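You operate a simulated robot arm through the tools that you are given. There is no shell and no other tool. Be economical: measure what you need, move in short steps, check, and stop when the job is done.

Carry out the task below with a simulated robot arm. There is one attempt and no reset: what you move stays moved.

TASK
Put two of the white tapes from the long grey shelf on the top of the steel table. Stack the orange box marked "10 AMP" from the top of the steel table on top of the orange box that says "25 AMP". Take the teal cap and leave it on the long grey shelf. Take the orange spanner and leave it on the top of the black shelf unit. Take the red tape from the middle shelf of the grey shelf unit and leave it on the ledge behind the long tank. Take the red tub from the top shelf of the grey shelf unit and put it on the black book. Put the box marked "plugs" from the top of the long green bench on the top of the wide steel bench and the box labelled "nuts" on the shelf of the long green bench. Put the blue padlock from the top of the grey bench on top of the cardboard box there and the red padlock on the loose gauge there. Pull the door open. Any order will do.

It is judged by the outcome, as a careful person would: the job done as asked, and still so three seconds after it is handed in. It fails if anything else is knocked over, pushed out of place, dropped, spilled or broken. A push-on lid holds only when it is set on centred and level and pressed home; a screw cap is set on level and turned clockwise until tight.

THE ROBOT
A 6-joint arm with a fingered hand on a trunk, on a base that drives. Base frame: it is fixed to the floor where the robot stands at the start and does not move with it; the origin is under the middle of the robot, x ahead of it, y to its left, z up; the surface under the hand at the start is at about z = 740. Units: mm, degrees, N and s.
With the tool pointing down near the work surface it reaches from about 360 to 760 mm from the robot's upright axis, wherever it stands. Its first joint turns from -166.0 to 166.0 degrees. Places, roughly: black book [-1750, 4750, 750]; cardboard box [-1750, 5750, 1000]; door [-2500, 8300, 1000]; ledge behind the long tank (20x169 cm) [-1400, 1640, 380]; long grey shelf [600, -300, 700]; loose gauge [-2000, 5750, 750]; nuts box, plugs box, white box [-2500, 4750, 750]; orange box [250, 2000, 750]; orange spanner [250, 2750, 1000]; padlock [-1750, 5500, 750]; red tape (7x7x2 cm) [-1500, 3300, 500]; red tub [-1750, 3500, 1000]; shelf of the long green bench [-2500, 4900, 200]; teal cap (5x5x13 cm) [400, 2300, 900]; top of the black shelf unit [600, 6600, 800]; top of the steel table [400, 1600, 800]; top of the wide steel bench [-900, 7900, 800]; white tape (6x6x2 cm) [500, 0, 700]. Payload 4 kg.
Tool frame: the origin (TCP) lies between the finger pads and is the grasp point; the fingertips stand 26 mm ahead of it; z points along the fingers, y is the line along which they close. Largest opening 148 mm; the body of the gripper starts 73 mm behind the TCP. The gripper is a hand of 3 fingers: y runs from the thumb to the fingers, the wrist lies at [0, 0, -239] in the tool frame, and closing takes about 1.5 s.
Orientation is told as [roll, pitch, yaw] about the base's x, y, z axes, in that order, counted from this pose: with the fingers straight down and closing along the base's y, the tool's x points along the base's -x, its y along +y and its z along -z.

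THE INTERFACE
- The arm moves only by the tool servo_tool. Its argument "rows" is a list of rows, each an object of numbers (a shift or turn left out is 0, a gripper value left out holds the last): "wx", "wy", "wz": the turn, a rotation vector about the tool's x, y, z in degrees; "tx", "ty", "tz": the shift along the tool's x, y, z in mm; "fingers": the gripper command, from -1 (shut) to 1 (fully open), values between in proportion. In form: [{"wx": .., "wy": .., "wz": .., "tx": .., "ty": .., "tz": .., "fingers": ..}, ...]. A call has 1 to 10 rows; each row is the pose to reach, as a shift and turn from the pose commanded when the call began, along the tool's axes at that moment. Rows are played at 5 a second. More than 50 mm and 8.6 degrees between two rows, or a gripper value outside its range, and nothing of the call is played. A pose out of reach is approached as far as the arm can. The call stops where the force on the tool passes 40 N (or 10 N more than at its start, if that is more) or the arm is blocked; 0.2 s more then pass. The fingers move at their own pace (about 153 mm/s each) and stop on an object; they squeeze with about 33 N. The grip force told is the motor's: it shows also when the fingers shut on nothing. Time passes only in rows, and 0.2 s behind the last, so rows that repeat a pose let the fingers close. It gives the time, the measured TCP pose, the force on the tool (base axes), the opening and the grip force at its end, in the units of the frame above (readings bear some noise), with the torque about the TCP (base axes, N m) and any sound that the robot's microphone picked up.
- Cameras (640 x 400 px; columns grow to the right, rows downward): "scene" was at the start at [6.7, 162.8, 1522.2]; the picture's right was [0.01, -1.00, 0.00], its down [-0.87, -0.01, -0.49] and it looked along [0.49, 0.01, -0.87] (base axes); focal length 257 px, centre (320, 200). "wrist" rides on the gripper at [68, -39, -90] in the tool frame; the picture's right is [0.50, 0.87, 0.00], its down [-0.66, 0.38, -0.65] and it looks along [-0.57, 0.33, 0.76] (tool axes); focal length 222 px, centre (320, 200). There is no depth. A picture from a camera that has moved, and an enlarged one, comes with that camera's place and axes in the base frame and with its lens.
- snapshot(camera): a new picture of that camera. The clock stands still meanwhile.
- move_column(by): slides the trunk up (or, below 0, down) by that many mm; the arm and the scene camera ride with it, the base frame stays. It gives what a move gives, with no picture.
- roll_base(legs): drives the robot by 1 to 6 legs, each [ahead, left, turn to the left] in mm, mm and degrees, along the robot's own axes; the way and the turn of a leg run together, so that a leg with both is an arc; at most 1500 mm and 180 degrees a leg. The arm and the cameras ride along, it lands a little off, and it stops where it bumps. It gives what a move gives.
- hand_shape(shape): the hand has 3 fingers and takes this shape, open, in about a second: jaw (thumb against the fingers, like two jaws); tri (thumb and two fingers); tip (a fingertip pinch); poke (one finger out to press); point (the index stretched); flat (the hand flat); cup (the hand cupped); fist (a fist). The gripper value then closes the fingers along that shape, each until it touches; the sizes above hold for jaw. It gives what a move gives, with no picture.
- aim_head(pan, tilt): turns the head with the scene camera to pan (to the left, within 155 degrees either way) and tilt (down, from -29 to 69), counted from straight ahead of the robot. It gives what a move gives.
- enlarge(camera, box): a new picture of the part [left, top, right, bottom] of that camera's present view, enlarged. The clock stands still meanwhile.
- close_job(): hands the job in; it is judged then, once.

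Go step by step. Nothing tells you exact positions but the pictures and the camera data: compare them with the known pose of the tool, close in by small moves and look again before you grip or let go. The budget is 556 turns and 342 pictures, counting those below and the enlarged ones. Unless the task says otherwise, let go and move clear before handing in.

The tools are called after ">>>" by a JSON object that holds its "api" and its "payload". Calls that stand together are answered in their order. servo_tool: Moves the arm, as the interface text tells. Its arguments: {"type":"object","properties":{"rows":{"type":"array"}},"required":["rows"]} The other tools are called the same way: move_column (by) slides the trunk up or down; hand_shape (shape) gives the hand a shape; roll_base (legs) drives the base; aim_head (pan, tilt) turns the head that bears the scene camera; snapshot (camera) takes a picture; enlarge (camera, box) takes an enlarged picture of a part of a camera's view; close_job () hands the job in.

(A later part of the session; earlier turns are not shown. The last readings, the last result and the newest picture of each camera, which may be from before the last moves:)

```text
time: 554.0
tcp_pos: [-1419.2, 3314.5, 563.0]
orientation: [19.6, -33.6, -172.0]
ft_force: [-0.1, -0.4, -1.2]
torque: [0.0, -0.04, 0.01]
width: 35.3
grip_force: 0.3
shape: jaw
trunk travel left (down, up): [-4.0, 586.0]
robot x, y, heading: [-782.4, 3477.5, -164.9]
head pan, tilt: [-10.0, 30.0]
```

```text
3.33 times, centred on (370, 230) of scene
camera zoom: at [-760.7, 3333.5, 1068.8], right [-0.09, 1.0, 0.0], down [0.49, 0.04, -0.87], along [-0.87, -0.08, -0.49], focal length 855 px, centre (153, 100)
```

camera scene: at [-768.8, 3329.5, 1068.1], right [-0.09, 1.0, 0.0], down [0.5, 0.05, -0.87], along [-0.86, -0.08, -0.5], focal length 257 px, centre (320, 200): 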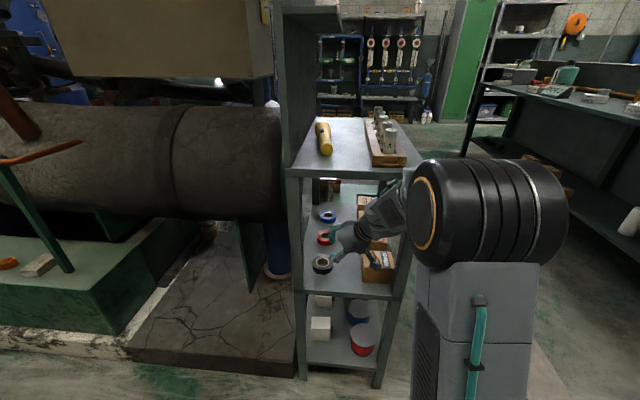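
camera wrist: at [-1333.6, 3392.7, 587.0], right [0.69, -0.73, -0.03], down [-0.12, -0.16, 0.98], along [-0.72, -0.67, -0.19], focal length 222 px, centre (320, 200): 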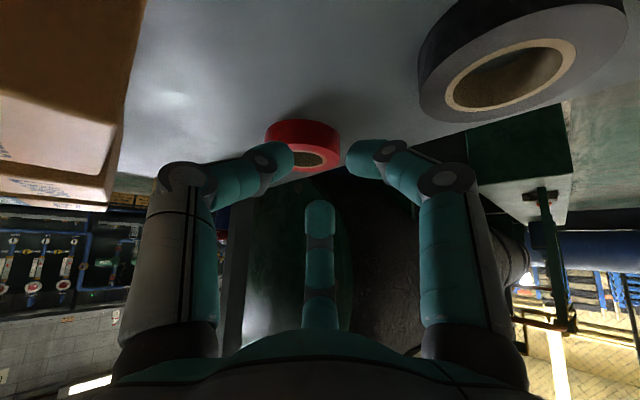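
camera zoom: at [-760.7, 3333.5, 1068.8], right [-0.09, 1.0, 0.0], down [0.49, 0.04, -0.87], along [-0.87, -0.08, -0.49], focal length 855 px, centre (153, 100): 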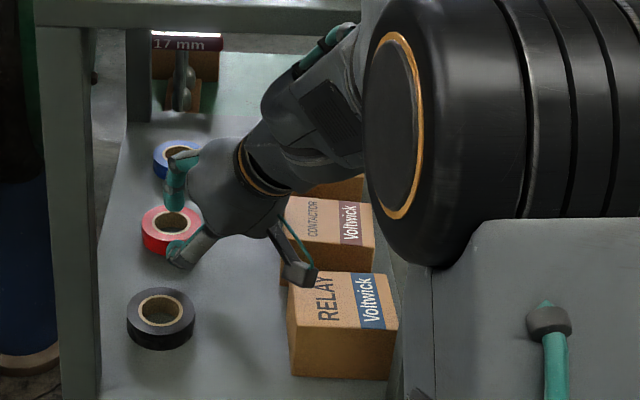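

>>> {"api": "servo_tool", "payload": {"rows": [{"tx": -14.4, "ty": -3.1, "tz": 9.1}, {"tx": -8, "ty": -6.4, "tz": 18}, {"tx": -0.5, "ty": -10.2, "tz": 28.6}]}}

>>> {"api": "snapshot", "payload": {"camera": "wrist"}}

>>> {"api": "enlarge", "payload": {"camera": "scene", "box": [310, 170, 430, 290]}}

```text
time: 554.8
tcp_pos: [-1441.8, 3309.0, 544.7]
orientation: [19.6, -33.8, -171.9]
ft_force: [11.0, 1.3, 35.4]
torque: [3.18, -3.17, -0.86]
width: 35.3
grip_force: 0.1
shape: jaw
trunk travel left (down, up): [-4.0, 586.0]
robot x, y, heading: [-781.7, 3480.2, -164.9]
head pan, tilt: [-10.0, 30.0]
stopped in row 3: the force on the tool passed its limit at 47 N (the readings are from after the stop); the commanded pose is now the measured one
```

```text
112 pictures are left
camera wrist: at [-1355.2, 3387.8, 567.9], right [0.69, -0.73, -0.04], down [-0.11, -0.15, 0.98], along [-0.72, -0.67, -0.18], focal length 222 px, centre (320, 200)
```

wrist: 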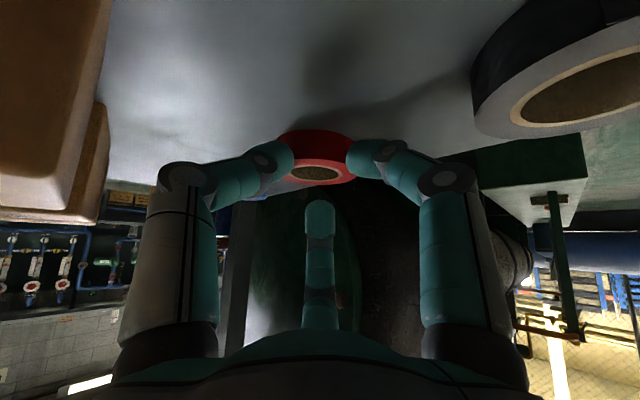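

```text
3.33 times, centred on (370, 230) of scene
camera zoom: at [-764.6, 3331.3, 1070.6], right [-0.09, 1.0, 0.0], down [0.49, 0.05, -0.87], along [-0.86, -0.08, -0.5], focal length 855 px, centre (153, 100)
```

zoom: 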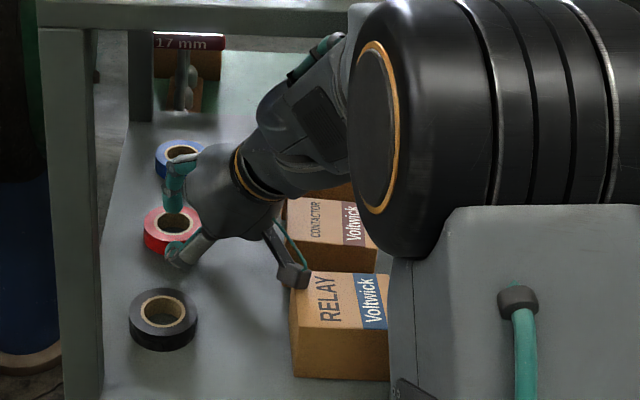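

The wrist camera's housing touched the RELAY box corner. I'll rise, reduce the tilt to about 30° and turn the hand slightly so that the housing clears the box.

>>> {"api": "servo_tool", "payload": {"rows": [{"tx": -8.3, "ty": 4.2, "tz": -11.7}, {"tx": -8.3, "ty": 4.2, "tz": -11.7, "wx": 4.4, "wy": 2.8, "wz": 3.1}, {"tx": -8.3, "ty": 4.2, "tz": -11.7, "wx": 8.9, "wy": 5.5, "wz": 6.2, "fingers": -0.58}]}}

>>> {"api": "snapshot", "payload": {"camera": "wrist"}}

>>> {"api": "enlarge", "payload": {"camera": "scene", "box": [290, 120, 450, 290]}}

```text
time: 555.8
tcp_pos: [-1415.6, 3359.7, 516.5]
orientation: [14.1, -21.0, 178.1]
ft_force: [-38.6, -33.4, 145.5]
torque: [7.4, -11.15, -1.22]
width: 29.2
grip_force: 0.0
shape: jaw
trunk travel left (down, up): [-4.0, 586.0]
robot x, y, heading: [-783.4, 3486.0, -165.6]
head pan, tilt: [-10.0, 30.0]
stopped in row 3: the force on the tool passed its limit at 55 N (the readings are from after the stop); the commanded pose is now the measured one
```

```text
110 pictures are left
camera wrist: at [-1322.9, 3415.0, 565.4], right [0.51, -0.86, 0.02], down [-0.36, -0.2, 0.91], along [-0.78, -0.48, -0.41], focal length 222 px, centre (320, 200)
```

wrist: 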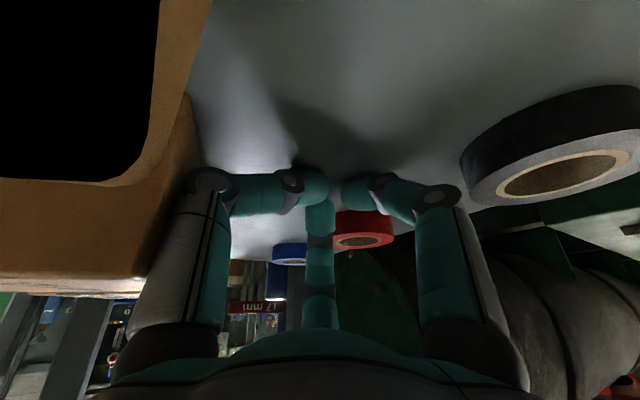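

```text
2.35 times, centred on (370, 205) of scene
camera zoom: at [-766.4, 3346.3, 1069.4], right [-0.07, 1.0, -0.01], down [0.5, 0.03, -0.87], along [-0.87, -0.07, -0.5], focal length 604 px, centre (202, 188)
```

zoom: 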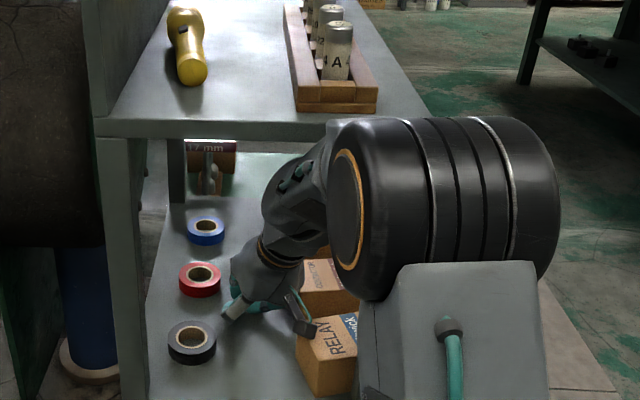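

The arm got blocked and the hand was pushed aside; the RELAY box looks nudged. I'll first relieve the pressure by rising gently.

>>> {"api": "servo_tool", "payload": {"rows": [{"tx": -3.5, "ty": 2.3, "tz": -9}, {"tx": -7, "ty": 4.6, "tz": -18}]}}

>>> {"api": "enlarge", "payload": {"camera": "scene", "box": [290, 120, 450, 290]}}

```text
time: 556.4
tcp_pos: [-1409.9, 3361.0, 514.2]
orientation: [13.6, -18.9, 178.6]
ft_force: [-16.1, -2.0, 58.1]
torque: [-0.54, 0.75, -0.16]
width: 31.1
grip_force: 0.0
shape: jaw
trunk travel left (down, up): [-4.0, 586.0]
robot x, y, heading: [-780.5, 3486.7, -165.9]
head pan, tilt: [-10.0, 30.0]
```

```text
2.35 times, centred on (370, 205) of scene
camera zoom: at [-770.6, 3346.3, 1064.2], right [-0.08, 1.0, -0.01], down [0.5, 0.03, -0.87], along [-0.86, -0.07, -0.5], focal length 604 px, centre (202, 188)
```

zoom: 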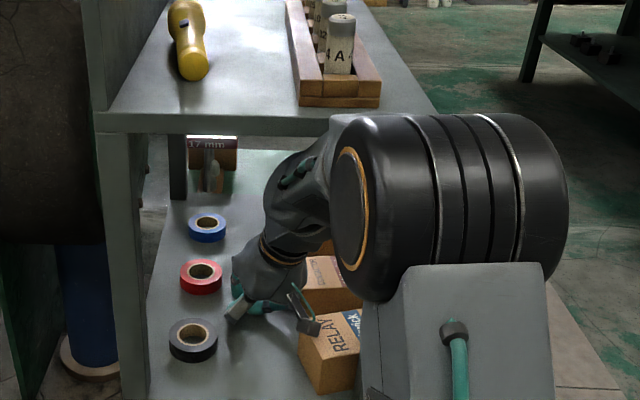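

>>> {"api": "servo_tool", "payload": {"rows": [{"wx": -3.5, "wy": -6.1}, {"wx": -7, "wy": -12.1}]}}

>>> {"api": "enlarge", "payload": {"camera": "scene", "box": [290, 120, 450, 290]}}

```text
time: 557.0
tcp_pos: [-1422.9, 3343.5, 541.4]
orientation: [22.3, -33.0, 175.7]
ft_force: [0.3, 0.4, -0.4]
torque: [0.01, -0.05, -0.01]
width: 31.0
grip_force: 0.2
shape: jaw
trunk travel left (down, up): [-4.0, 586.0]
robot x, y, heading: [-781.6, 3485.8, -165.5]
head pan, tilt: [-10.0, 30.0]
```

```text
2.35 times, centred on (370, 205) of scene
camera zoom: at [-774.7, 3335.7, 1071.5], right [-0.08, 1.0, 0.0], down [0.5, 0.04, -0.87], along [-0.86, -0.07, -0.5], focal length 604 px, centre (202, 188)
```

zoom: 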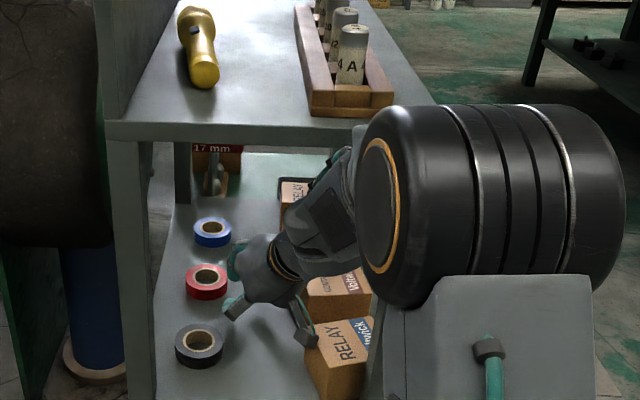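

Free again (no force). Let me see the situation from the wrist.

>>> {"api": "snapshot", "payload": {"camera": "wrist"}}

```text
106 pictures are left
camera wrist: at [-1323.5, 3405.7, 563.2], right [0.54, -0.84, 0.0], down [-0.15, -0.09, 0.98], along [-0.83, -0.53, -0.18], focal length 222 px, centre (320, 200)
```

wrist: 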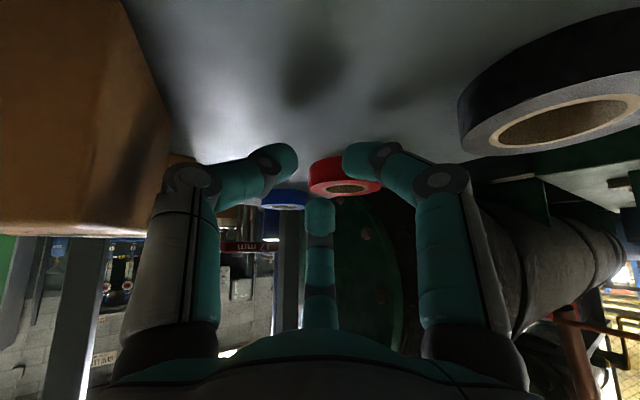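

Good: in this posture the housing will clear once I shift 34 mm south. Shifting to be in line with the tape.

>>> {"api": "servo_tool", "payload": {"rows": [{"tx": -2.4, "ty": 15.5, "tz": 8}, {"tx": -4.7, "ty": 30.9, "tz": 16}]}}

>>> {"api": "snapshot", "payload": {"camera": "wrist"}}

>>> {"api": "enlarge", "payload": {"camera": "scene", "box": [310, 170, 430, 290]}}

```text
time: 557.5
tcp_pos: [-1427.5, 3314.0, 536.5]
orientation: [22.1, -32.8, 175.6]
ft_force: [-0.2, -0.5, 0.2]
torque: [0.03, -0.02, -0.01]
width: 31.5
grip_force: 0.0
shape: jaw
trunk travel left (down, up): [-4.0, 586.0]
robot x, y, heading: [-781.7, 3485.2, -165.2]
head pan, tilt: [-10.0, 30.0]
```

```text
105 pictures are left
camera wrist: at [-1329.0, 3374.9, 558.9], right [0.53, -0.85, 0.0], down [-0.15, -0.09, 0.98], along [-0.83, -0.53, -0.18], focal length 222 px, centre (320, 200)
```

wrist: 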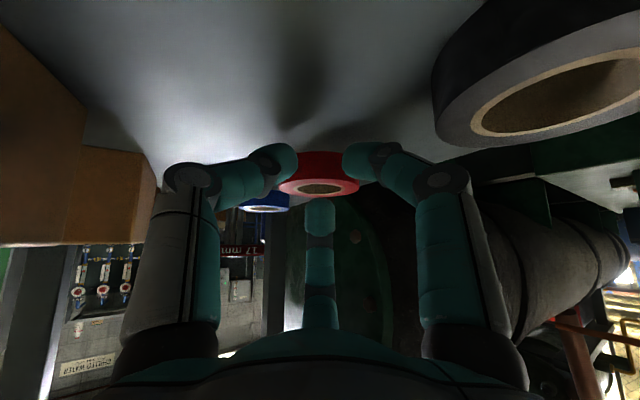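

```text
3.33 times, centred on (370, 230) of scene
camera zoom: at [-772.6, 3337.6, 1068.9], right [-0.08, 1.0, 0.0], down [0.5, 0.04, -0.87], along [-0.86, -0.07, -0.5], focal length 855 px, centre (153, 100)
```

zoom: 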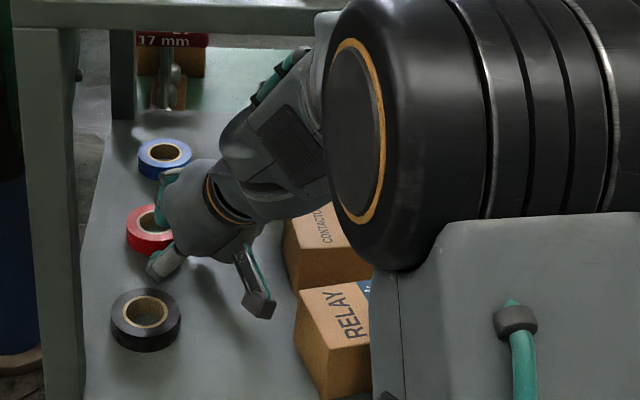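

Aligned with the tape. Lowering the last ~9 mm.

>>> {"api": "servo_tool", "payload": {"rows": [{"tx": 1, "tz": 4}, {"tx": 2, "tz": 7}, {"tx": 3, "tz": 9.5}]}}

>>> {"api": "snapshot", "payload": {"camera": "wrist"}}

```text
time: 558.4
tcp_pos: [-1431.4, 3311.4, 528.3]
orientation: [22.3, -32.9, 175.5]
ft_force: [0.3, 4.8, 12.6]
torque: [0.2, 0.12, -0.05]
width: 31.8
grip_force: 0.1
shape: jaw
trunk travel left (down, up): [-4.0, 586.0]
robot x, y, heading: [-781.7, 3485.6, -165.8]
head pan, tilt: [-10.0, 30.0]
```

```text
103 pictures are left
camera wrist: at [-1331.7, 3372.2, 551.4], right [0.53, -0.85, 0.0], down [-0.15, -0.09, 0.98], along [-0.83, -0.53, -0.18], focal length 222 px, centre (320, 200)
```

wrist: 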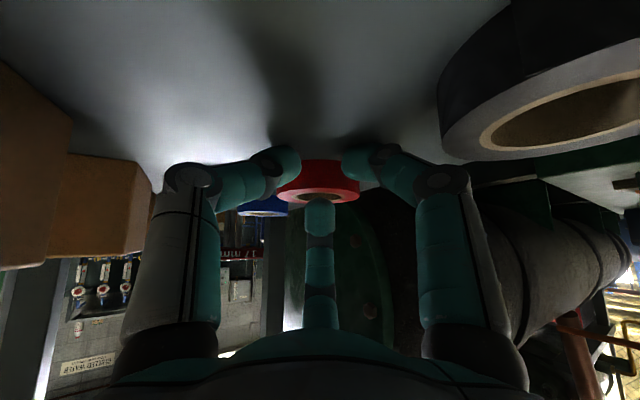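

Fingertips touch the shelf, the upper finger is over the hole. Closing the pinch on the tape's near wall.

>>> {"api": "servo_tool", "payload": {"rows": [{"tx": -1, "tz": -2, "fingers": -0.7}, {"tx": -1, "tz": -2, "fingers": -0.8}, {"tx": -1, "tz": -2, "fingers": -1}, {"tx": -1, "tz": -2}, {"tx": -1, "tz": -2}, {"tx": -1, "tz": -2}]}}

>>> {"api": "snapshot", "payload": {"camera": "wrist"}}

>>> {"api": "enlarge", "payload": {"camera": "scene", "box": [310, 170, 430, 290]}}

```text
time: 559.8
tcp_pos: [-1429.7, 3312.1, 530.5]
orientation: [22.2, -32.8, 175.7]
ft_force: [1.5, 4.2, 15.3]
torque: [-0.13, 0.22, -0.05]
width: 1.8
grip_force: 33.1
shape: jaw
trunk travel left (down, up): [-4.0, 586.0]
robot x, y, heading: [-779.4, 3484.5, -165.6]
head pan, tilt: [-10.0, 30.0]
```

```text
102 pictures are left
camera wrist: at [-1330.9, 3372.9, 552.7], right [0.53, -0.85, 0.0], down [-0.15, -0.09, 0.98], along [-0.83, -0.53, -0.18], focal length 222 px, centre (320, 200)
```

wrist: 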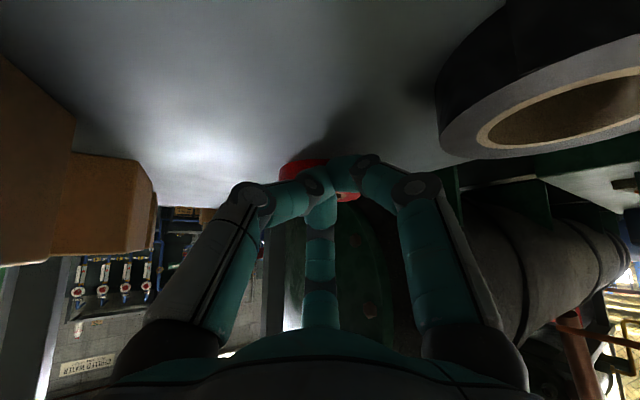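

```text
3.33 times, centred on (370, 230) of scene
camera zoom: at [-771.7, 3337.9, 1068.9], right [-0.08, 1.0, 0.0], down [0.5, 0.04, -0.87], along [-0.86, -0.07, -0.5], focal length 855 px, centre (153, 100)
```

zoom: 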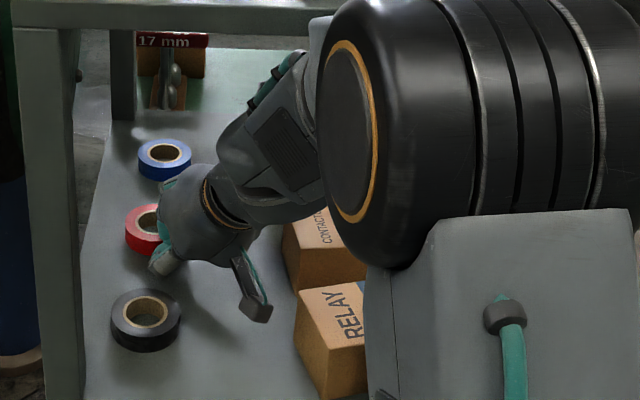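

The pinch closed in front of the tape. I'll open, rise, go 14 mm farther forward and try again.

>>> {"api": "servo_tool", "payload": {"rows": [{"tx": -4, "ty": 2.4, "tz": -6, "fingers": -0.55}, {"tx": -8.2, "ty": 4.7, "tz": -11.6}, {"tx": -17, "ty": 9.8, "tz": -3.4}, {"tx": -17, "ty": 9.8, "tz": -3.4}]}}

>>> {"api": "snapshot", "payload": {"camera": "wrist"}}

```text
time: 560.8
tcp_pos: [-1442.6, 3304.9, 545.2]
orientation: [22.1, -32.7, 175.5]
ft_force: [0.3, 0.0, -0.3]
torque: [-0.03, -0.01, 0.0]
width: 33.1
grip_force: 0.0
shape: jaw
trunk travel left (down, up): [-4.0, 586.0]
robot x, y, heading: [-782.3, 3488.3, -165.6]
head pan, tilt: [-10.0, 30.0]
```

```text
100 pictures are left
camera wrist: at [-1342.8, 3366.0, 566.6], right [0.53, -0.85, 0.0], down [-0.15, -0.09, 0.98], along [-0.83, -0.53, -0.18], focal length 222 px, centre (320, 200)
```

wrist: 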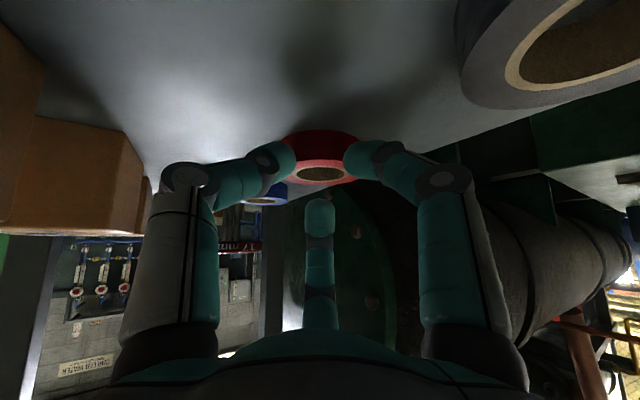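

This geometry won't hook well. I'll roll the hand 30° about its axis, so that one finger enters the hole from the side and the other two sit outside the tape's north wall.

>>> {"api": "servo_tool", "payload": {"rows": [{"tx": -5.4, "ty": 3.1, "tz": -7.7}, {"tx": -5.4, "ty": 3.1, "tz": -7.7, "wz": 8}, {"tx": -5.4, "ty": 3.1, "tz": -7.7, "wz": 16}, {"tx": -5.4, "ty": 3.1, "tz": -7.7, "wz": 24}, {"tx": -5.4, "ty": 3.1, "tz": -7.7, "wz": 30}]}}

>>> {"api": "snapshot", "payload": {"camera": "wrist"}}

```text
time: 562.0
tcp_pos: [-1441.6, 3304.9, 554.8]
orientation: [35.0, -18.0, 146.3]
ft_force: [0.1, 0.3, 0.5]
torque: [-0.01, -0.03, -0.04]
width: 33.1
grip_force: 0.0
shape: jaw
trunk travel left (down, up): [-4.0, 586.0]
robot x, y, heading: [-783.2, 3490.6, -165.3]
head pan, tilt: [-10.0, 30.0]
```

```text
99 pictures are left
camera wrist: at [-1328.8, 3328.5, 583.3], right [0.13, -0.94, 0.32], down [-0.29, 0.27, 0.92], along [-0.95, -0.21, -0.24], focal length 222 px, centre (320, 200)
```

wrist: 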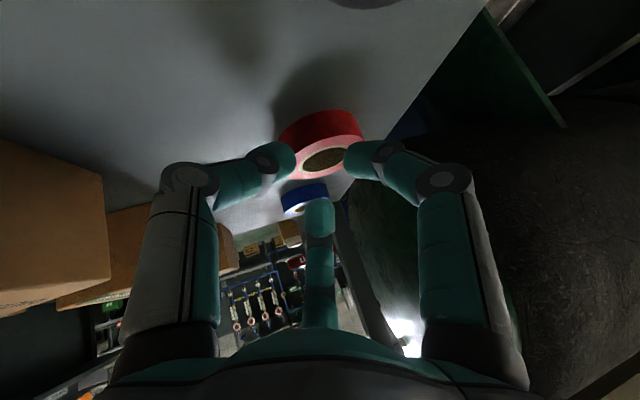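

>>> {"api": "servo_tool", "payload": {"rows": [{"tx": -15, "ty": -1, "tz": 5.4}, {"tx": -30.5, "ty": -2, "tz": 10.8}, {"tx": -28, "ty": -6.4, "tz": 17}]}}

>>> {"api": "snapshot", "payload": {"camera": "wrist"}}

>>> {"api": "enlarge", "payload": {"camera": "scene", "box": [310, 170, 430, 290]}}

```text
time: 562.8
tcp_pos: [-1457.3, 3310.7, 549.5]
orientation: [34.7, -18.4, 147.0]
ft_force: [-0.5, 0.1, 0.7]
torque: [0.02, 0.02, -0.01]
width: 33.3
grip_force: 0.0
shape: jaw
trunk travel left (down, up): [-4.0, 586.0]
robot x, y, heading: [-782.2, 3484.7, -165.8]
head pan, tilt: [-10.0, 30.0]
```

```text
98 pictures are left
camera wrist: at [-1342.9, 3336.6, 578.6], right [0.14, -0.94, 0.31], down [-0.29, 0.26, 0.92], along [-0.95, -0.22, -0.24], focal length 222 px, centre (320, 200)
```

wrist: 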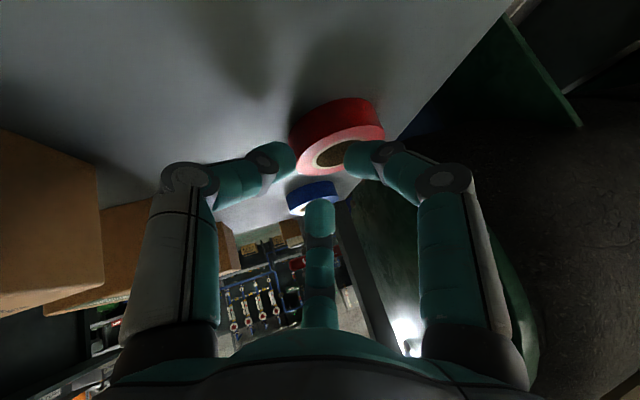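

```text
3.33 times, centred on (370, 230) of scene
camera zoom: at [-755.3, 3333.2, 1066.9], right [-0.08, 1.0, 0.01], down [0.49, 0.04, -0.87], along [-0.87, -0.07, -0.49], focal length 855 px, centre (153, 100)
```

zoom: 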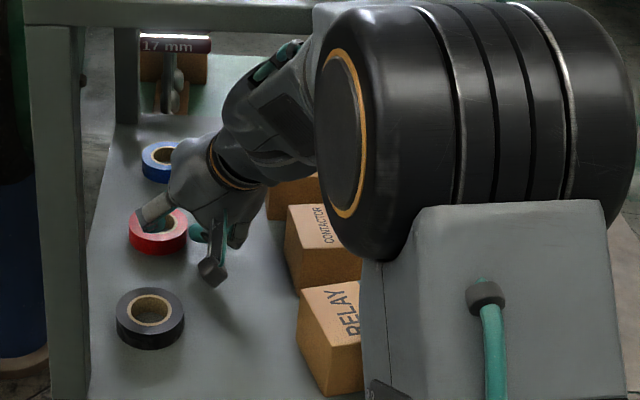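

The forearm touches the top shelf's edge again. I'll move the base back 70 mm and extend the arm by the same amount so the elbow drops.

>>> {"api": "roll_base", "payload": {"legs": [[-70, 0, 0]]}}

>>> {"api": "servo_tool", "payload": {"rows": [{"tx": -16, "ty": 2, "tz": 10}, {"tx": -32, "ty": 4, "tz": 20}]}}

>>> {"api": "snapshot", "payload": {"camera": "wrist"}}

>>> {"api": "enlarge", "payload": {"camera": "scene", "box": [290, 120, 450, 290]}}

```text
time: 563.8
tcp_pos: [-1404.5, 3336.2, 545.8]
orientation: [35.0, -18.0, 146.4]
ft_force: [0.1, 0.3, 0.6]
torque: [-0.03, 0.0, 0.02]
width: 33.0
grip_force: 0.0
shape: jaw
trunk travel left (down, up): [-4.0, 586.0]
robot x, y, heading: [-714.8, 3503.4, -165.9]
head pan, tilt: [-10.0, 30.0]
```

```text
time: 564.4
tcp_pos: [-1440.5, 3343.9, 543.7]
orientation: [34.9, -18.1, 146.4]
ft_force: [-0.4, 1.0, -0.6]
torque: [-0.02, -0.02, 0.0]
width: 33.3
grip_force: 0.0
shape: jaw
trunk travel left (down, up): [-4.0, 586.0]
robot x, y, heading: [-713.6, 3504.1, -165.9]
head pan, tilt: [-10.0, 30.0]
```

```text
96 pictures are left
camera wrist: at [-1327.7, 3367.4, 572.3], right [0.13, -0.94, 0.32], down [-0.29, 0.27, 0.92], along [-0.95, -0.21, -0.24], focal length 222 px, centre (320, 200)
```

wrist: 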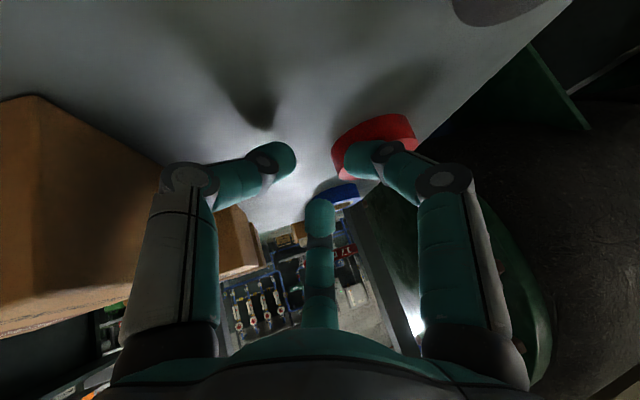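

```text
2.35 times, centred on (370, 205) of scene
camera zoom: at [-704.7, 3354.9, 1068.8], right [-0.08, 1.0, 0.0], down [0.5, 0.04, -0.87], along [-0.86, -0.07, -0.5], focal length 604 px, centre (202, 188)
```

zoom: 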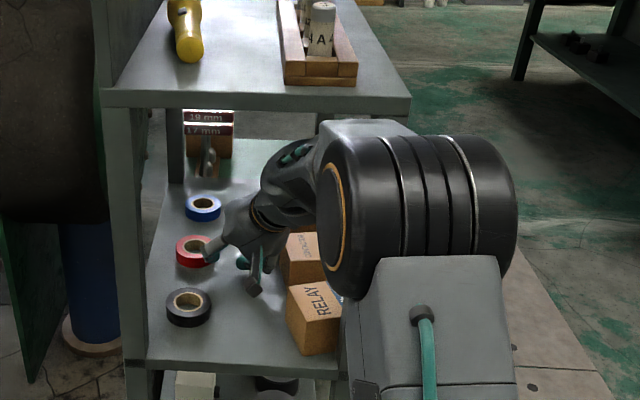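

>>> {"api": "servo_tool", "payload": {"rows": [{"tx": -2.5, "ty": 4.4, "tz": -6.2}, {"tx": -8, "ty": 19, "tz": 6}, {"tx": -13.2, "ty": 33.3, "tz": 18.2}]}}

>>> {"api": "snapshot", "payload": {"camera": "wrist"}}

>>> {"api": "enlarge", "payload": {"camera": "scene", "box": [320, 160, 420, 260]}}

```text
time: 565.2
tcp_pos: [-1473.1, 3316.7, 551.4]
orientation: [35.0, -17.9, 146.4]
ft_force: [0.6, 0.5, 1.2]
torque: [-0.01, 0.06, -0.01]
width: 33.2
grip_force: 0.0
shape: jaw
trunk travel left (down, up): [-4.0, 586.0]
robot x, y, heading: [-708.6, 3499.4, -165.9]
head pan, tilt: [-10.0, 30.0]
```

```text
94 pictures are left
camera wrist: at [-1358.5, 3341.6, 579.9], right [0.13, -0.94, 0.32], down [-0.29, 0.27, 0.92], along [-0.95, -0.21, -0.24], focal length 222 px, centre (320, 200)
```

wrist: 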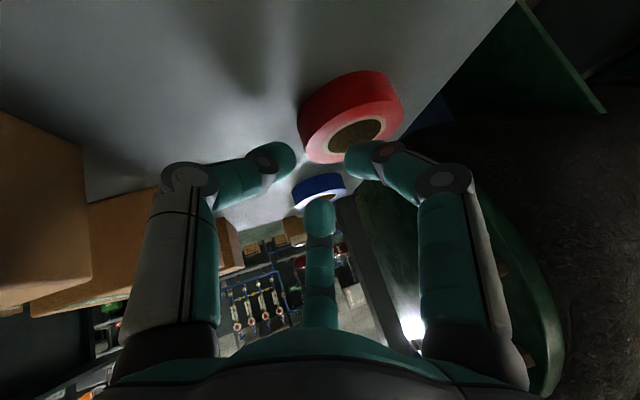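

```text
4.00 times, centred on (370, 210) of scene
camera zoom: at [-704.8, 3354.9, 1068.8], right [-0.08, 1.0, 0.0], down [0.5, 0.04, -0.87], along [-0.86, -0.07, -0.5], focal length 1026 px, centre (120, 160)
```

zoom: 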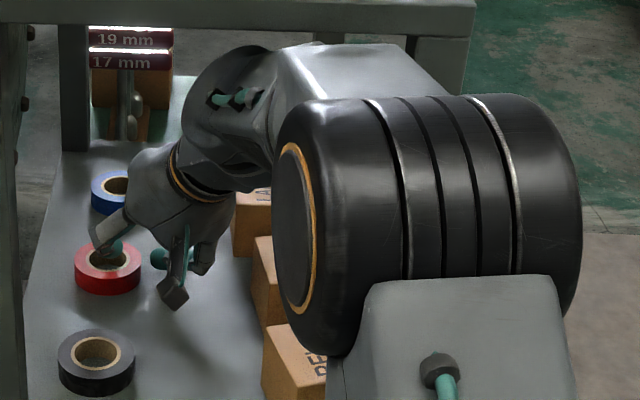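

The side finger is right above the hole. Lowering 15 mm.

>>> {"api": "servo_tool", "payload": {"rows": [{"tx": 1.6, "ty": -2.8, "tz": 4}, {"tx": 3.1, "ty": -5.5, "tz": 7.8}, {"tx": 4.2, "ty": -7.4, "tz": 10.5}, {"tx": 4.8, "ty": -8.4, "tz": 12}]}}

>>> {"api": "enlarge", "payload": {"camera": "scene", "box": [320, 160, 420, 260]}}

>>> {"api": "snapshot", "payload": {"camera": "wrist"}}

```text
time: 566.2
tcp_pos: [-1471.0, 3318.4, 535.5]
orientation: [34.9, -18.1, 146.4]
ft_force: [0.1, -0.2, 2.4]
torque: [0.08, 0.01, 0.01]
width: 33.4
grip_force: 0.0
shape: jaw
trunk travel left (down, up): [-4.0, 586.0]
robot x, y, heading: [-712.8, 3500.9, -165.6]
head pan, tilt: [-10.0, 30.0]
```

```text
4.00 times, centred on (370, 210) of scene
camera zoom: at [-704.7, 3354.9, 1068.9], right [-0.08, 1.0, 0.0], down [0.5, 0.04, -0.87], along [-0.86, -0.07, -0.5], focal length 1026 px, centre (120, 160)
```

zoom: 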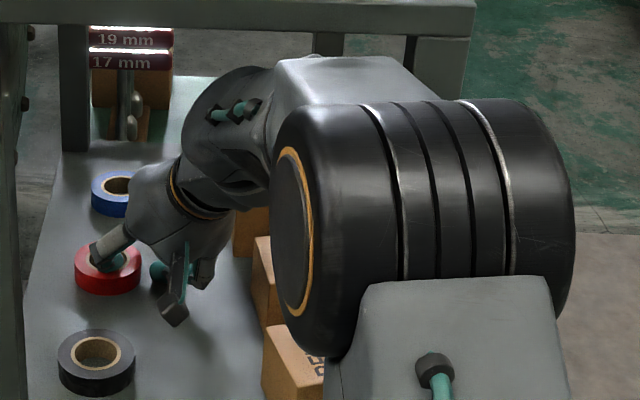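

```text
91 pictures are left
camera wrist: at [-1358.2, 3342.0, 564.7], right [0.13, -0.94, 0.32], down [-0.29, 0.27, 0.92], along [-0.95, -0.21, -0.24], focal length 222 px, centre (320, 200)
```

wrist: 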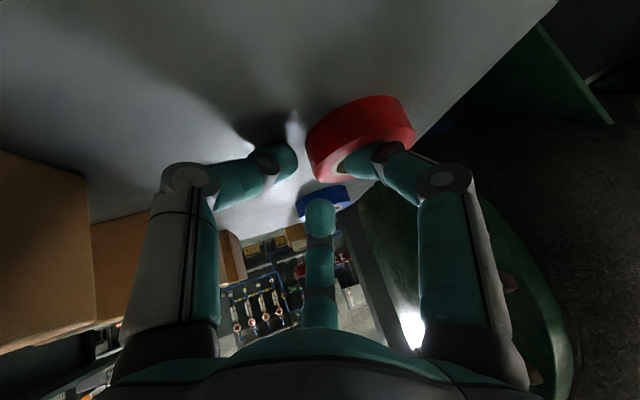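

The finger is in the hole, the others outside. Closing the pinch.

>>> {"api": "servo_tool", "payload": {"rows": [{"fingers": -0.7}, {"fingers": -0.85, "tx": 0.6, "ty": -1.1, "tz": 1.6}, {"fingers": -1, "tx": 0.6, "ty": -1.1, "tz": 1.6}, {"tx": 0.6, "ty": -1.1, "tz": 1.6}, {"tx": 0.6, "ty": -1.1, "tz": 1.6}, {"tx": 0.6, "ty": -1.1, "tz": 1.6}]}}

>>> {"api": "enlarge", "payload": {"camera": "scene", "box": [320, 160, 420, 260]}}

>>> {"api": "snapshot", "payload": {"camera": "wrist"}}

```text
time: 567.6
tcp_pos: [-1472.7, 3318.6, 532.8]
orientation: [34.9, -17.9, 146.5]
ft_force: [0.4, -0.1, -0.5]
torque: [0.01, 0.01, 0.03]
width: 7.1
grip_force: 32.9
shape: jaw
trunk travel left (down, up): [-4.0, 586.0]
robot x, y, heading: [-712.7, 3504.0, -165.6]
head pan, tilt: [-10.0, 30.0]
```

```text
4.00 times, centred on (370, 210) of scene
camera zoom: at [-704.9, 3354.9, 1068.8], right [-0.08, 1.0, 0.0], down [0.5, 0.04, -0.87], along [-0.86, -0.07, -0.5], focal length 1026 px, centre (120, 160)
```

zoom: 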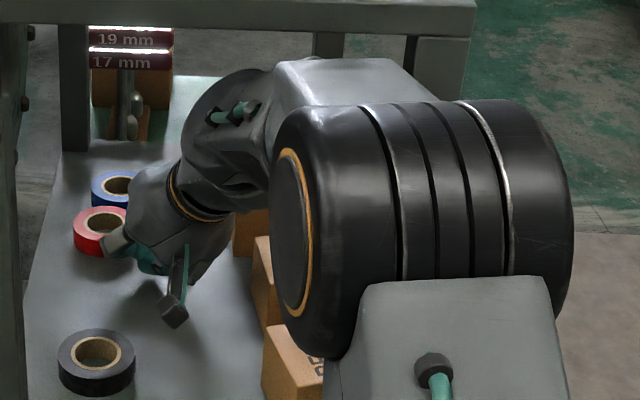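

```text
89 pictures are left
camera wrist: at [-1358.2, 3341.8, 562.1], right [0.13, -0.94, 0.32], down [-0.29, 0.27, 0.92], along [-0.95, -0.21, -0.24], focal length 222 px, centre (320, 200)
```

wrist: 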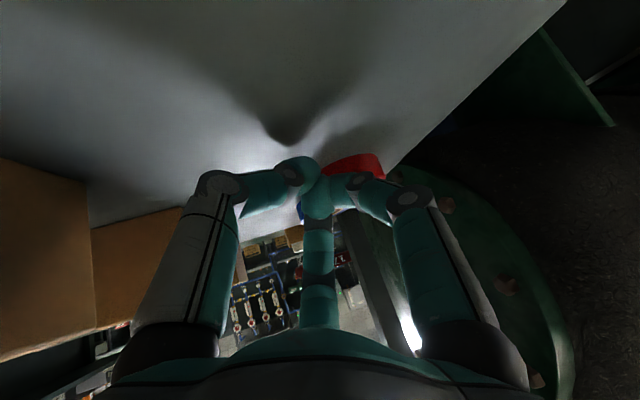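

>>> {"api": "servo_tool", "payload": {"rows": [{"tx": -1.6, "ty": 2.8, "tz": -4}, {"tx": -3.4, "ty": 6, "tz": -8.6}, {"tx": -5, "ty": 8.8, "tz": -12.5}]}}

>>> {"api": "enlarge", "payload": {"camera": "scene", "box": [320, 160, 420, 260]}}

>>> {"api": "snapshot", "payload": {"camera": "wrist"}}

```text
time: 568.4
tcp_pos: [-1470.9, 3318.4, 550.0]
orientation: [34.9, -18.1, 146.4]
ft_force: [-0.4, -0.3, -0.6]
torque: [0.01, 0.0, 0.01]
width: 7.0
grip_force: 33.3
shape: jaw
trunk travel left (down, up): [-4.0, 586.0]
robot x, y, heading: [-716.2, 3505.0, -165.4]
head pan, tilt: [-10.0, 30.0]
```

```text
4.00 times, centred on (370, 210) of scene
camera zoom: at [-704.9, 3354.9, 1068.8], right [-0.08, 1.0, 0.0], down [0.5, 0.04, -0.87], along [-0.86, -0.07, -0.5], focal length 1026 px, centre (120, 160)
```

zoom: 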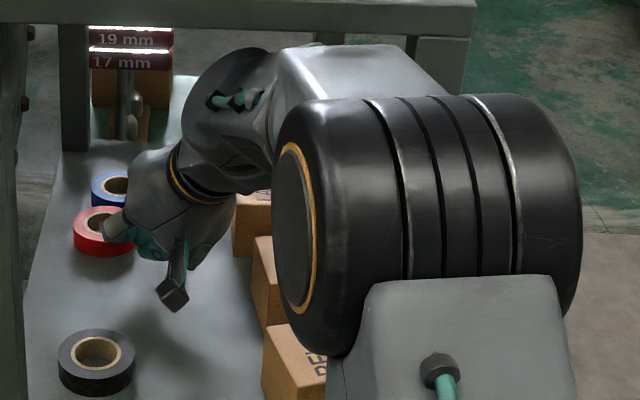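

```text
87 pictures are left
camera wrist: at [-1357.8, 3341.5, 578.6], right [0.13, -0.94, 0.32], down [-0.29, 0.27, 0.92], along [-0.95, -0.21, -0.24], focal length 222 px, centre (320, 200)
```

wrist: 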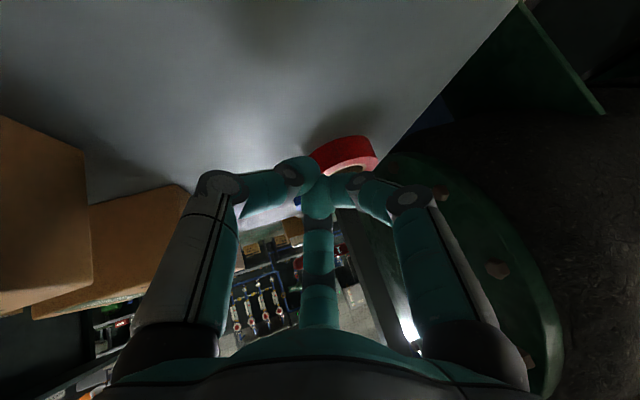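

The outside pinch can't work at this tilt. Better idea: put the closed fingertips into the tape's hole and spread them to grip from inside. The tape now lies near (-1530,3271); moving above its hole with the fingers closed.

>>> {"api": "servo_tool", "payload": {"rows": [{"tx": -3.1, "ty": 5.5, "tz": -7.8, "fingers": -1}, {"tx": -8.5, "ty": 20.5, "tz": 4.7}, {"tx": -14, "ty": 35.5, "tz": 17.3}, {"tx": -19.2, "ty": 50.4, "tz": 29.8}]}}

>>> {"api": "snapshot", "payload": {"camera": "wrist"}}

>>> {"api": "enlarge", "payload": {"camera": "scene", "box": [310, 150, 410, 250]}}

```text
time: 569.4
tcp_pos: [-1518.0, 3278.1, 559.3]
orientation: [34.9, -18.1, 146.5]
ft_force: [0.0, -0.1, 0.3]
torque: [0.03, -0.01, -0.02]
width: 7.0
grip_force: 33.1
shape: jaw
trunk travel left (down, up): [-4.0, 586.0]
robot x, y, heading: [-714.4, 3504.6, -165.7]
head pan, tilt: [-10.0, 30.0]
```

```text
86 pictures are left
camera wrist: at [-1404.1, 3302.3, 588.7], right [0.13, -0.94, 0.32], down [-0.29, 0.27, 0.92], along [-0.95, -0.21, -0.24], focal length 222 px, centre (320, 200)
```

wrist: 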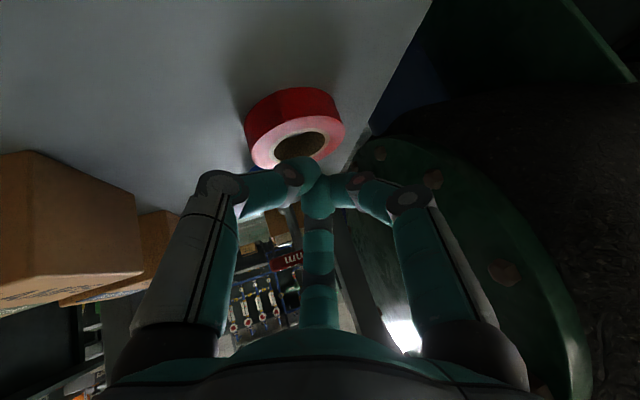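

```text
4.00 times, centred on (360, 200) of scene
camera zoom: at [-704.8, 3354.9, 1068.8], right [-0.08, 1.0, 0.0], down [0.5, 0.04, -0.87], along [-0.86, -0.07, -0.5], focal length 1026 px, centre (160, 200)
```

zoom: 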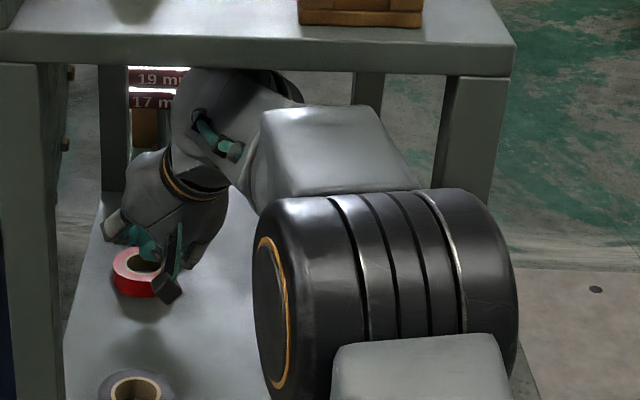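

Fingertips are above the hole. Lowering to just above and checking.

>>> {"api": "servo_tool", "payload": {"rows": [{"tx": 1, "ty": -7, "tz": 7}, {"tx": 3.3, "ty": -11.2, "tz": 12.3}]}}

>>> {"api": "snapshot", "payload": {"camera": "wrist"}}

>>> {"api": "enlarge", "payload": {"camera": "scene", "box": [320, 190, 380, 250]}}

```text
time: 570.0
tcp_pos: [-1519.1, 3281.7, 543.5]
orientation: [35.0, -18.0, 146.5]
ft_force: [0.2, 0.5, -1.0]
torque: [0.0, 0.02, 0.0]
width: 7.2
grip_force: 32.9
shape: jaw
trunk travel left (down, up): [-4.0, 586.0]
robot x, y, heading: [-714.7, 3502.4, -165.5]
head pan, tilt: [-10.0, 30.0]
```

```text
84 pictures are left
camera wrist: at [-1405.0, 3304.9, 571.6], right [0.13, -0.94, 0.32], down [-0.29, 0.27, 0.92], along [-0.95, -0.21, -0.24], focal length 222 px, centre (320, 200)
```

wrist: 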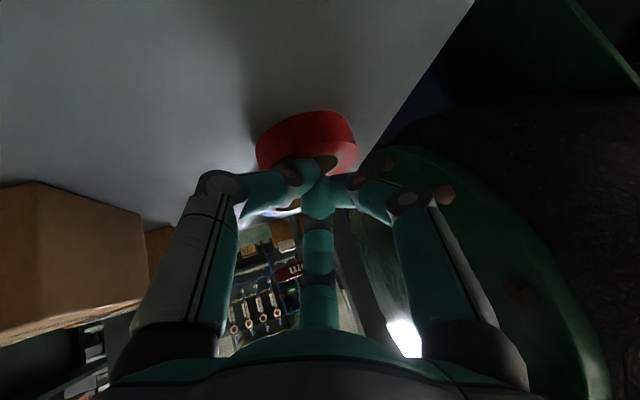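

```text
6.67 times, centred on (350, 220) of scene
camera zoom: at [-704.9, 3354.9, 1068.8], right [-0.08, 1.0, 0.0], down [0.5, 0.04, -0.87], along [-0.86, -0.07, -0.5], focal length 1711 px, centre (120, 67)
```

zoom: 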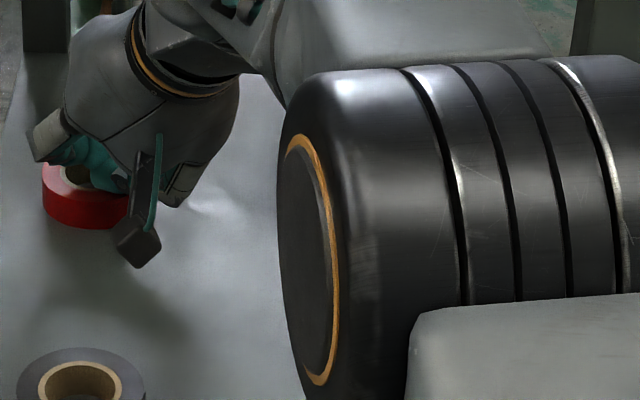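

>>> {"api": "servo_tool", "payload": {"rows": [{"tx": 0.5, "ty": -4.3, "tz": 3}, {"tx": 2, "ty": -7, "tz": 7}, {"tx": 3.3, "ty": -9.3, "tz": 10.2}, {"tx": 3.9, "ty": -10.4, "tz": 11.8}]}}

>>> {"api": "snapshot", "payload": {"camera": "wrist"}}

>>> {"api": "enlarge", "payload": {"camera": "scene", "box": [320, 190, 380, 250]}}

```text
time: 571.0
tcp_pos: [-1518.6, 3284.2, 532.0]
orientation: [35.3, -18.2, 146.2]
ft_force: [-7.4, -1.4, 31.6]
torque: [-0.18, -0.63, -0.04]
width: 2.8
grip_force: 32.3
shape: jaw
trunk travel left (down, up): [-4.0, 586.0]
robot x, y, heading: [-712.7, 3503.8, -165.5]
head pan, tilt: [-10.0, 30.0]
```

```text
82 pictures are left
camera wrist: at [-1404.8, 3307.7, 559.7], right [0.13, -0.94, 0.32], down [-0.28, 0.27, 0.92], along [-0.95, -0.21, -0.23], focal length 222 px, centre (320, 200)
```

wrist: 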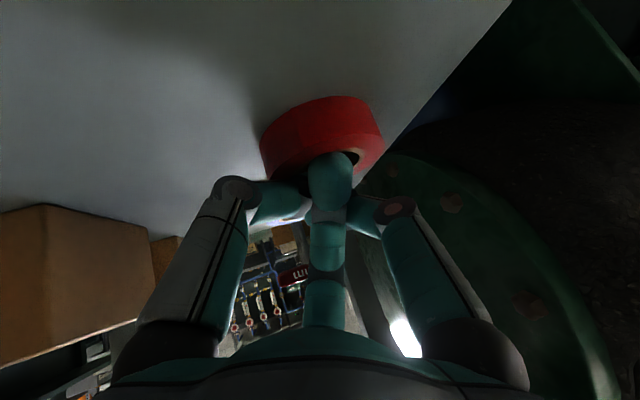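

```text
6.67 times, centred on (350, 220) of scene
camera zoom: at [-703.0, 3355.5, 1069.2], right [-0.08, 1.0, 0.0], down [0.5, 0.04, -0.87], along [-0.86, -0.07, -0.5], focal length 1711 px, centre (120, 67)
```

zoom: 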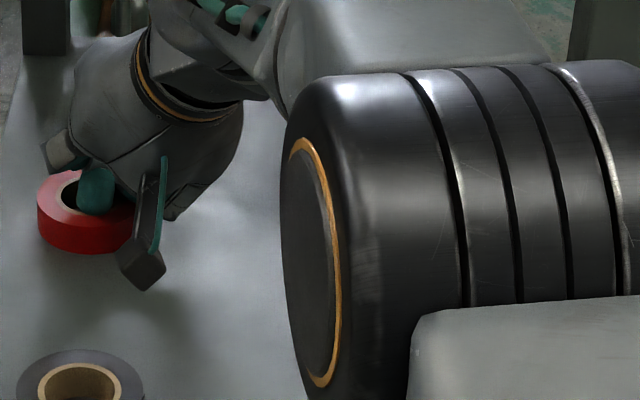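

The fingertips are in the hole. Now spreading the fingers to grip from inside.

>>> {"api": "servo_tool", "payload": {"rows": [{"tx": -0.6, "ty": 1.1, "tz": -1.6, "fingers": -0.8}, {"tx": -0.6, "ty": 1.1, "tz": -1.6, "fingers": -0.6}, {"tx": -0.6, "ty": 1.1, "tz": -1.6, "fingers": -0.3}, {"tx": -0.6, "ty": 1.1, "tz": -1.6, "fingers": -0.3}, {"tx": -0.6, "ty": 1.1, "tz": -1.6, "fingers": -0.3}]}}

>>> {"api": "snapshot", "payload": {"camera": "wrist"}}

>>> {"api": "enlarge", "payload": {"camera": "scene", "box": [320, 190, 380, 250]}}

```text
time: 572.2
tcp_pos: [-1518.0, 3281.9, 533.2]
orientation: [35.3, -18.5, 146.3]
ft_force: [1.5, -8.7, 36.5]
torque: [0.06, -0.22, -0.08]
width: 42.4
grip_force: 0.1
shape: jaw
trunk travel left (down, up): [-4.0, 586.0]
robot x, y, heading: [-717.1, 3498.3, -165.7]
head pan, tilt: [-10.0, 30.0]
```

```text
80 pictures are left
camera wrist: at [-1404.0, 3306.9, 562.4], right [0.13, -0.94, 0.32], down [-0.28, 0.27, 0.92], along [-0.95, -0.21, -0.23], focal length 222 px, centre (320, 200)
```

wrist: 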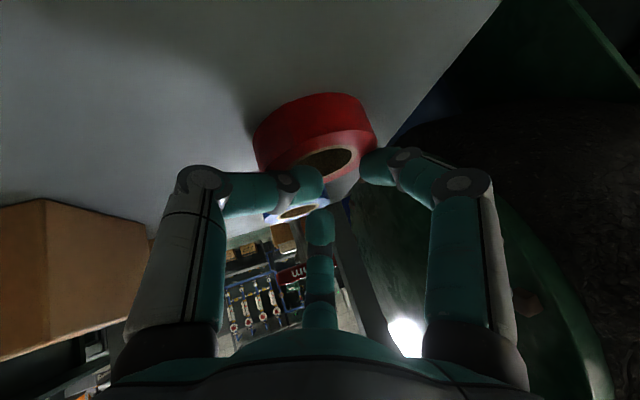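

```text
6.67 times, centred on (350, 220) of scene
camera zoom: at [-702.1, 3355.1, 1068.9], right [-0.08, 1.0, 0.0], down [0.5, 0.04, -0.87], along [-0.86, -0.07, -0.5], focal length 1711 px, centre (120, 67)
```

zoom: 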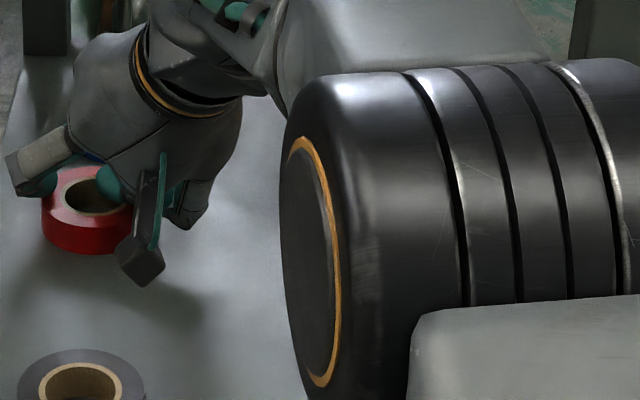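

The fingers were too shallow and slipped out; the tape is now at about (-1500,3273). I'll use the earlier single-finger-in-hole approach, but then reduce the tilt (the extended arm now allows it) before pinching.

>>> {"api": "servo_tool", "payload": {"rows": [{"tx": -3.4, "ty": 6, "tz": -8.6}, {"tx": -6.8, "ty": 12.1, "tz": -17.2}, {"tx": -8, "ty": 0, "tz": -25, "fingers": -0.57}, {"tx": -9.1, "ty": -10.7, "tz": -32.2}, {"tx": -9.1, "ty": -10.7, "tz": -32.2}]}}

>>> {"api": "snapshot", "payload": {"camera": "wrist"}}

>>> {"api": "enlarge", "payload": {"camera": "scene", "box": [320, 180, 390, 250]}}

```text
time: 573.4
tcp_pos: [-1506.0, 3308.3, 550.1]
orientation: [34.9, -18.0, 146.6]
ft_force: [-0.5, -1.4, -0.6]
torque: [0.01, 0.03, 0.01]
width: 32.0
grip_force: 0.0
shape: jaw
trunk travel left (down, up): [-4.0, 586.0]
robot x, y, heading: [-709.5, 3499.9, -165.6]
head pan, tilt: [-10.0, 30.0]
```

```text
78 pictures are left
camera wrist: at [-1392.1, 3332.2, 579.2], right [0.13, -0.94, 0.32], down [-0.29, 0.27, 0.92], along [-0.95, -0.21, -0.24], focal length 222 px, centre (320, 200)
```

wrist: 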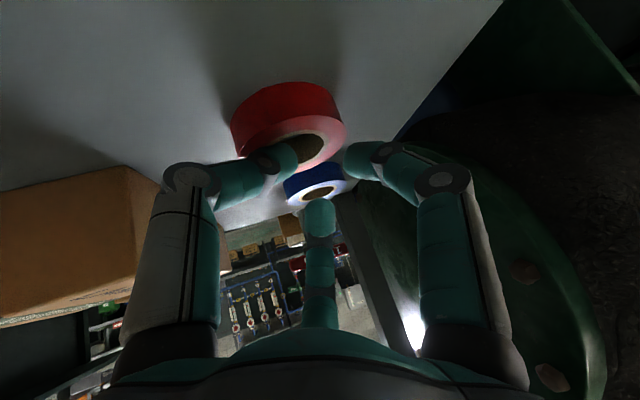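

```text
5.71 times, centred on (355, 215) of scene
camera zoom: at [-704.9, 3354.9, 1068.8], right [-0.08, 1.0, 0.0], down [0.5, 0.04, -0.87], along [-0.86, -0.07, -0.5], focal length 1466 px, centre (120, 114)
```

zoom: 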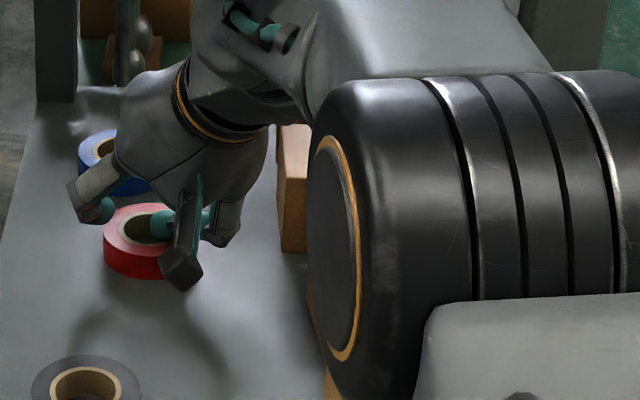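

>>> {"api": "servo_tool", "payload": {"rows": [{"tx": -8.7, "ty": -13, "tz": -5.5}, {"tx": -17.4, "ty": -25.9, "tz": -11}]}}

>>> {"api": "snapshot", "payload": {"camera": "wrist"}}

>>> {"api": "enlarge", "payload": {"camera": "scene", "box": [320, 180, 390, 250]}}

```text
time: 574.0
tcp_pos: [-1504.9, 3339.4, 551.2]
orientation: [34.9, -18.1, 146.6]
ft_force: [-0.7, -0.2, 0.7]
torque: [0.05, 0.0, -0.04]
width: 32.2
grip_force: 0.1
shape: jaw
trunk travel left (down, up): [-4.0, 586.0]
robot x, y, heading: [-714.3, 3504.0, -165.8]
head pan, tilt: [-10.0, 30.0]
```

```text
76 pictures are left
camera wrist: at [-1391.8, 3364.8, 580.0], right [0.13, -0.94, 0.32], down [-0.29, 0.27, 0.92], along [-0.95, -0.21, -0.24], focal length 222 px, centre (320, 200)
```

wrist: 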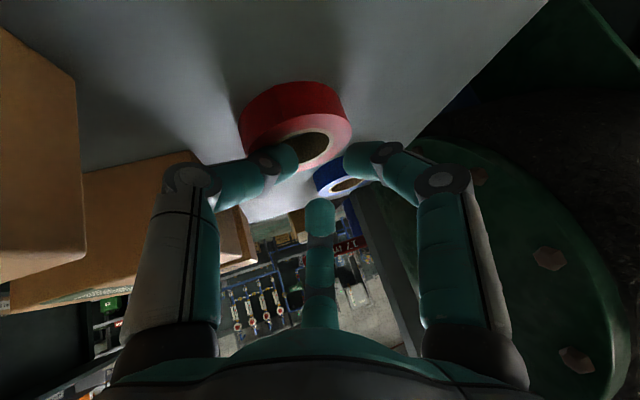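

```text
5.71 times, centred on (355, 215) of scene
camera zoom: at [-704.8, 3354.8, 1068.8], right [-0.08, 1.0, 0.0], down [0.5, 0.04, -0.87], along [-0.86, -0.07, -0.5], focal length 1466 px, centre (120, 114)
```

zoom: 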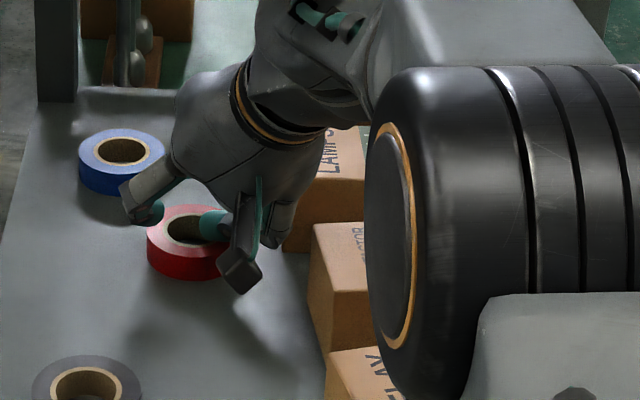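

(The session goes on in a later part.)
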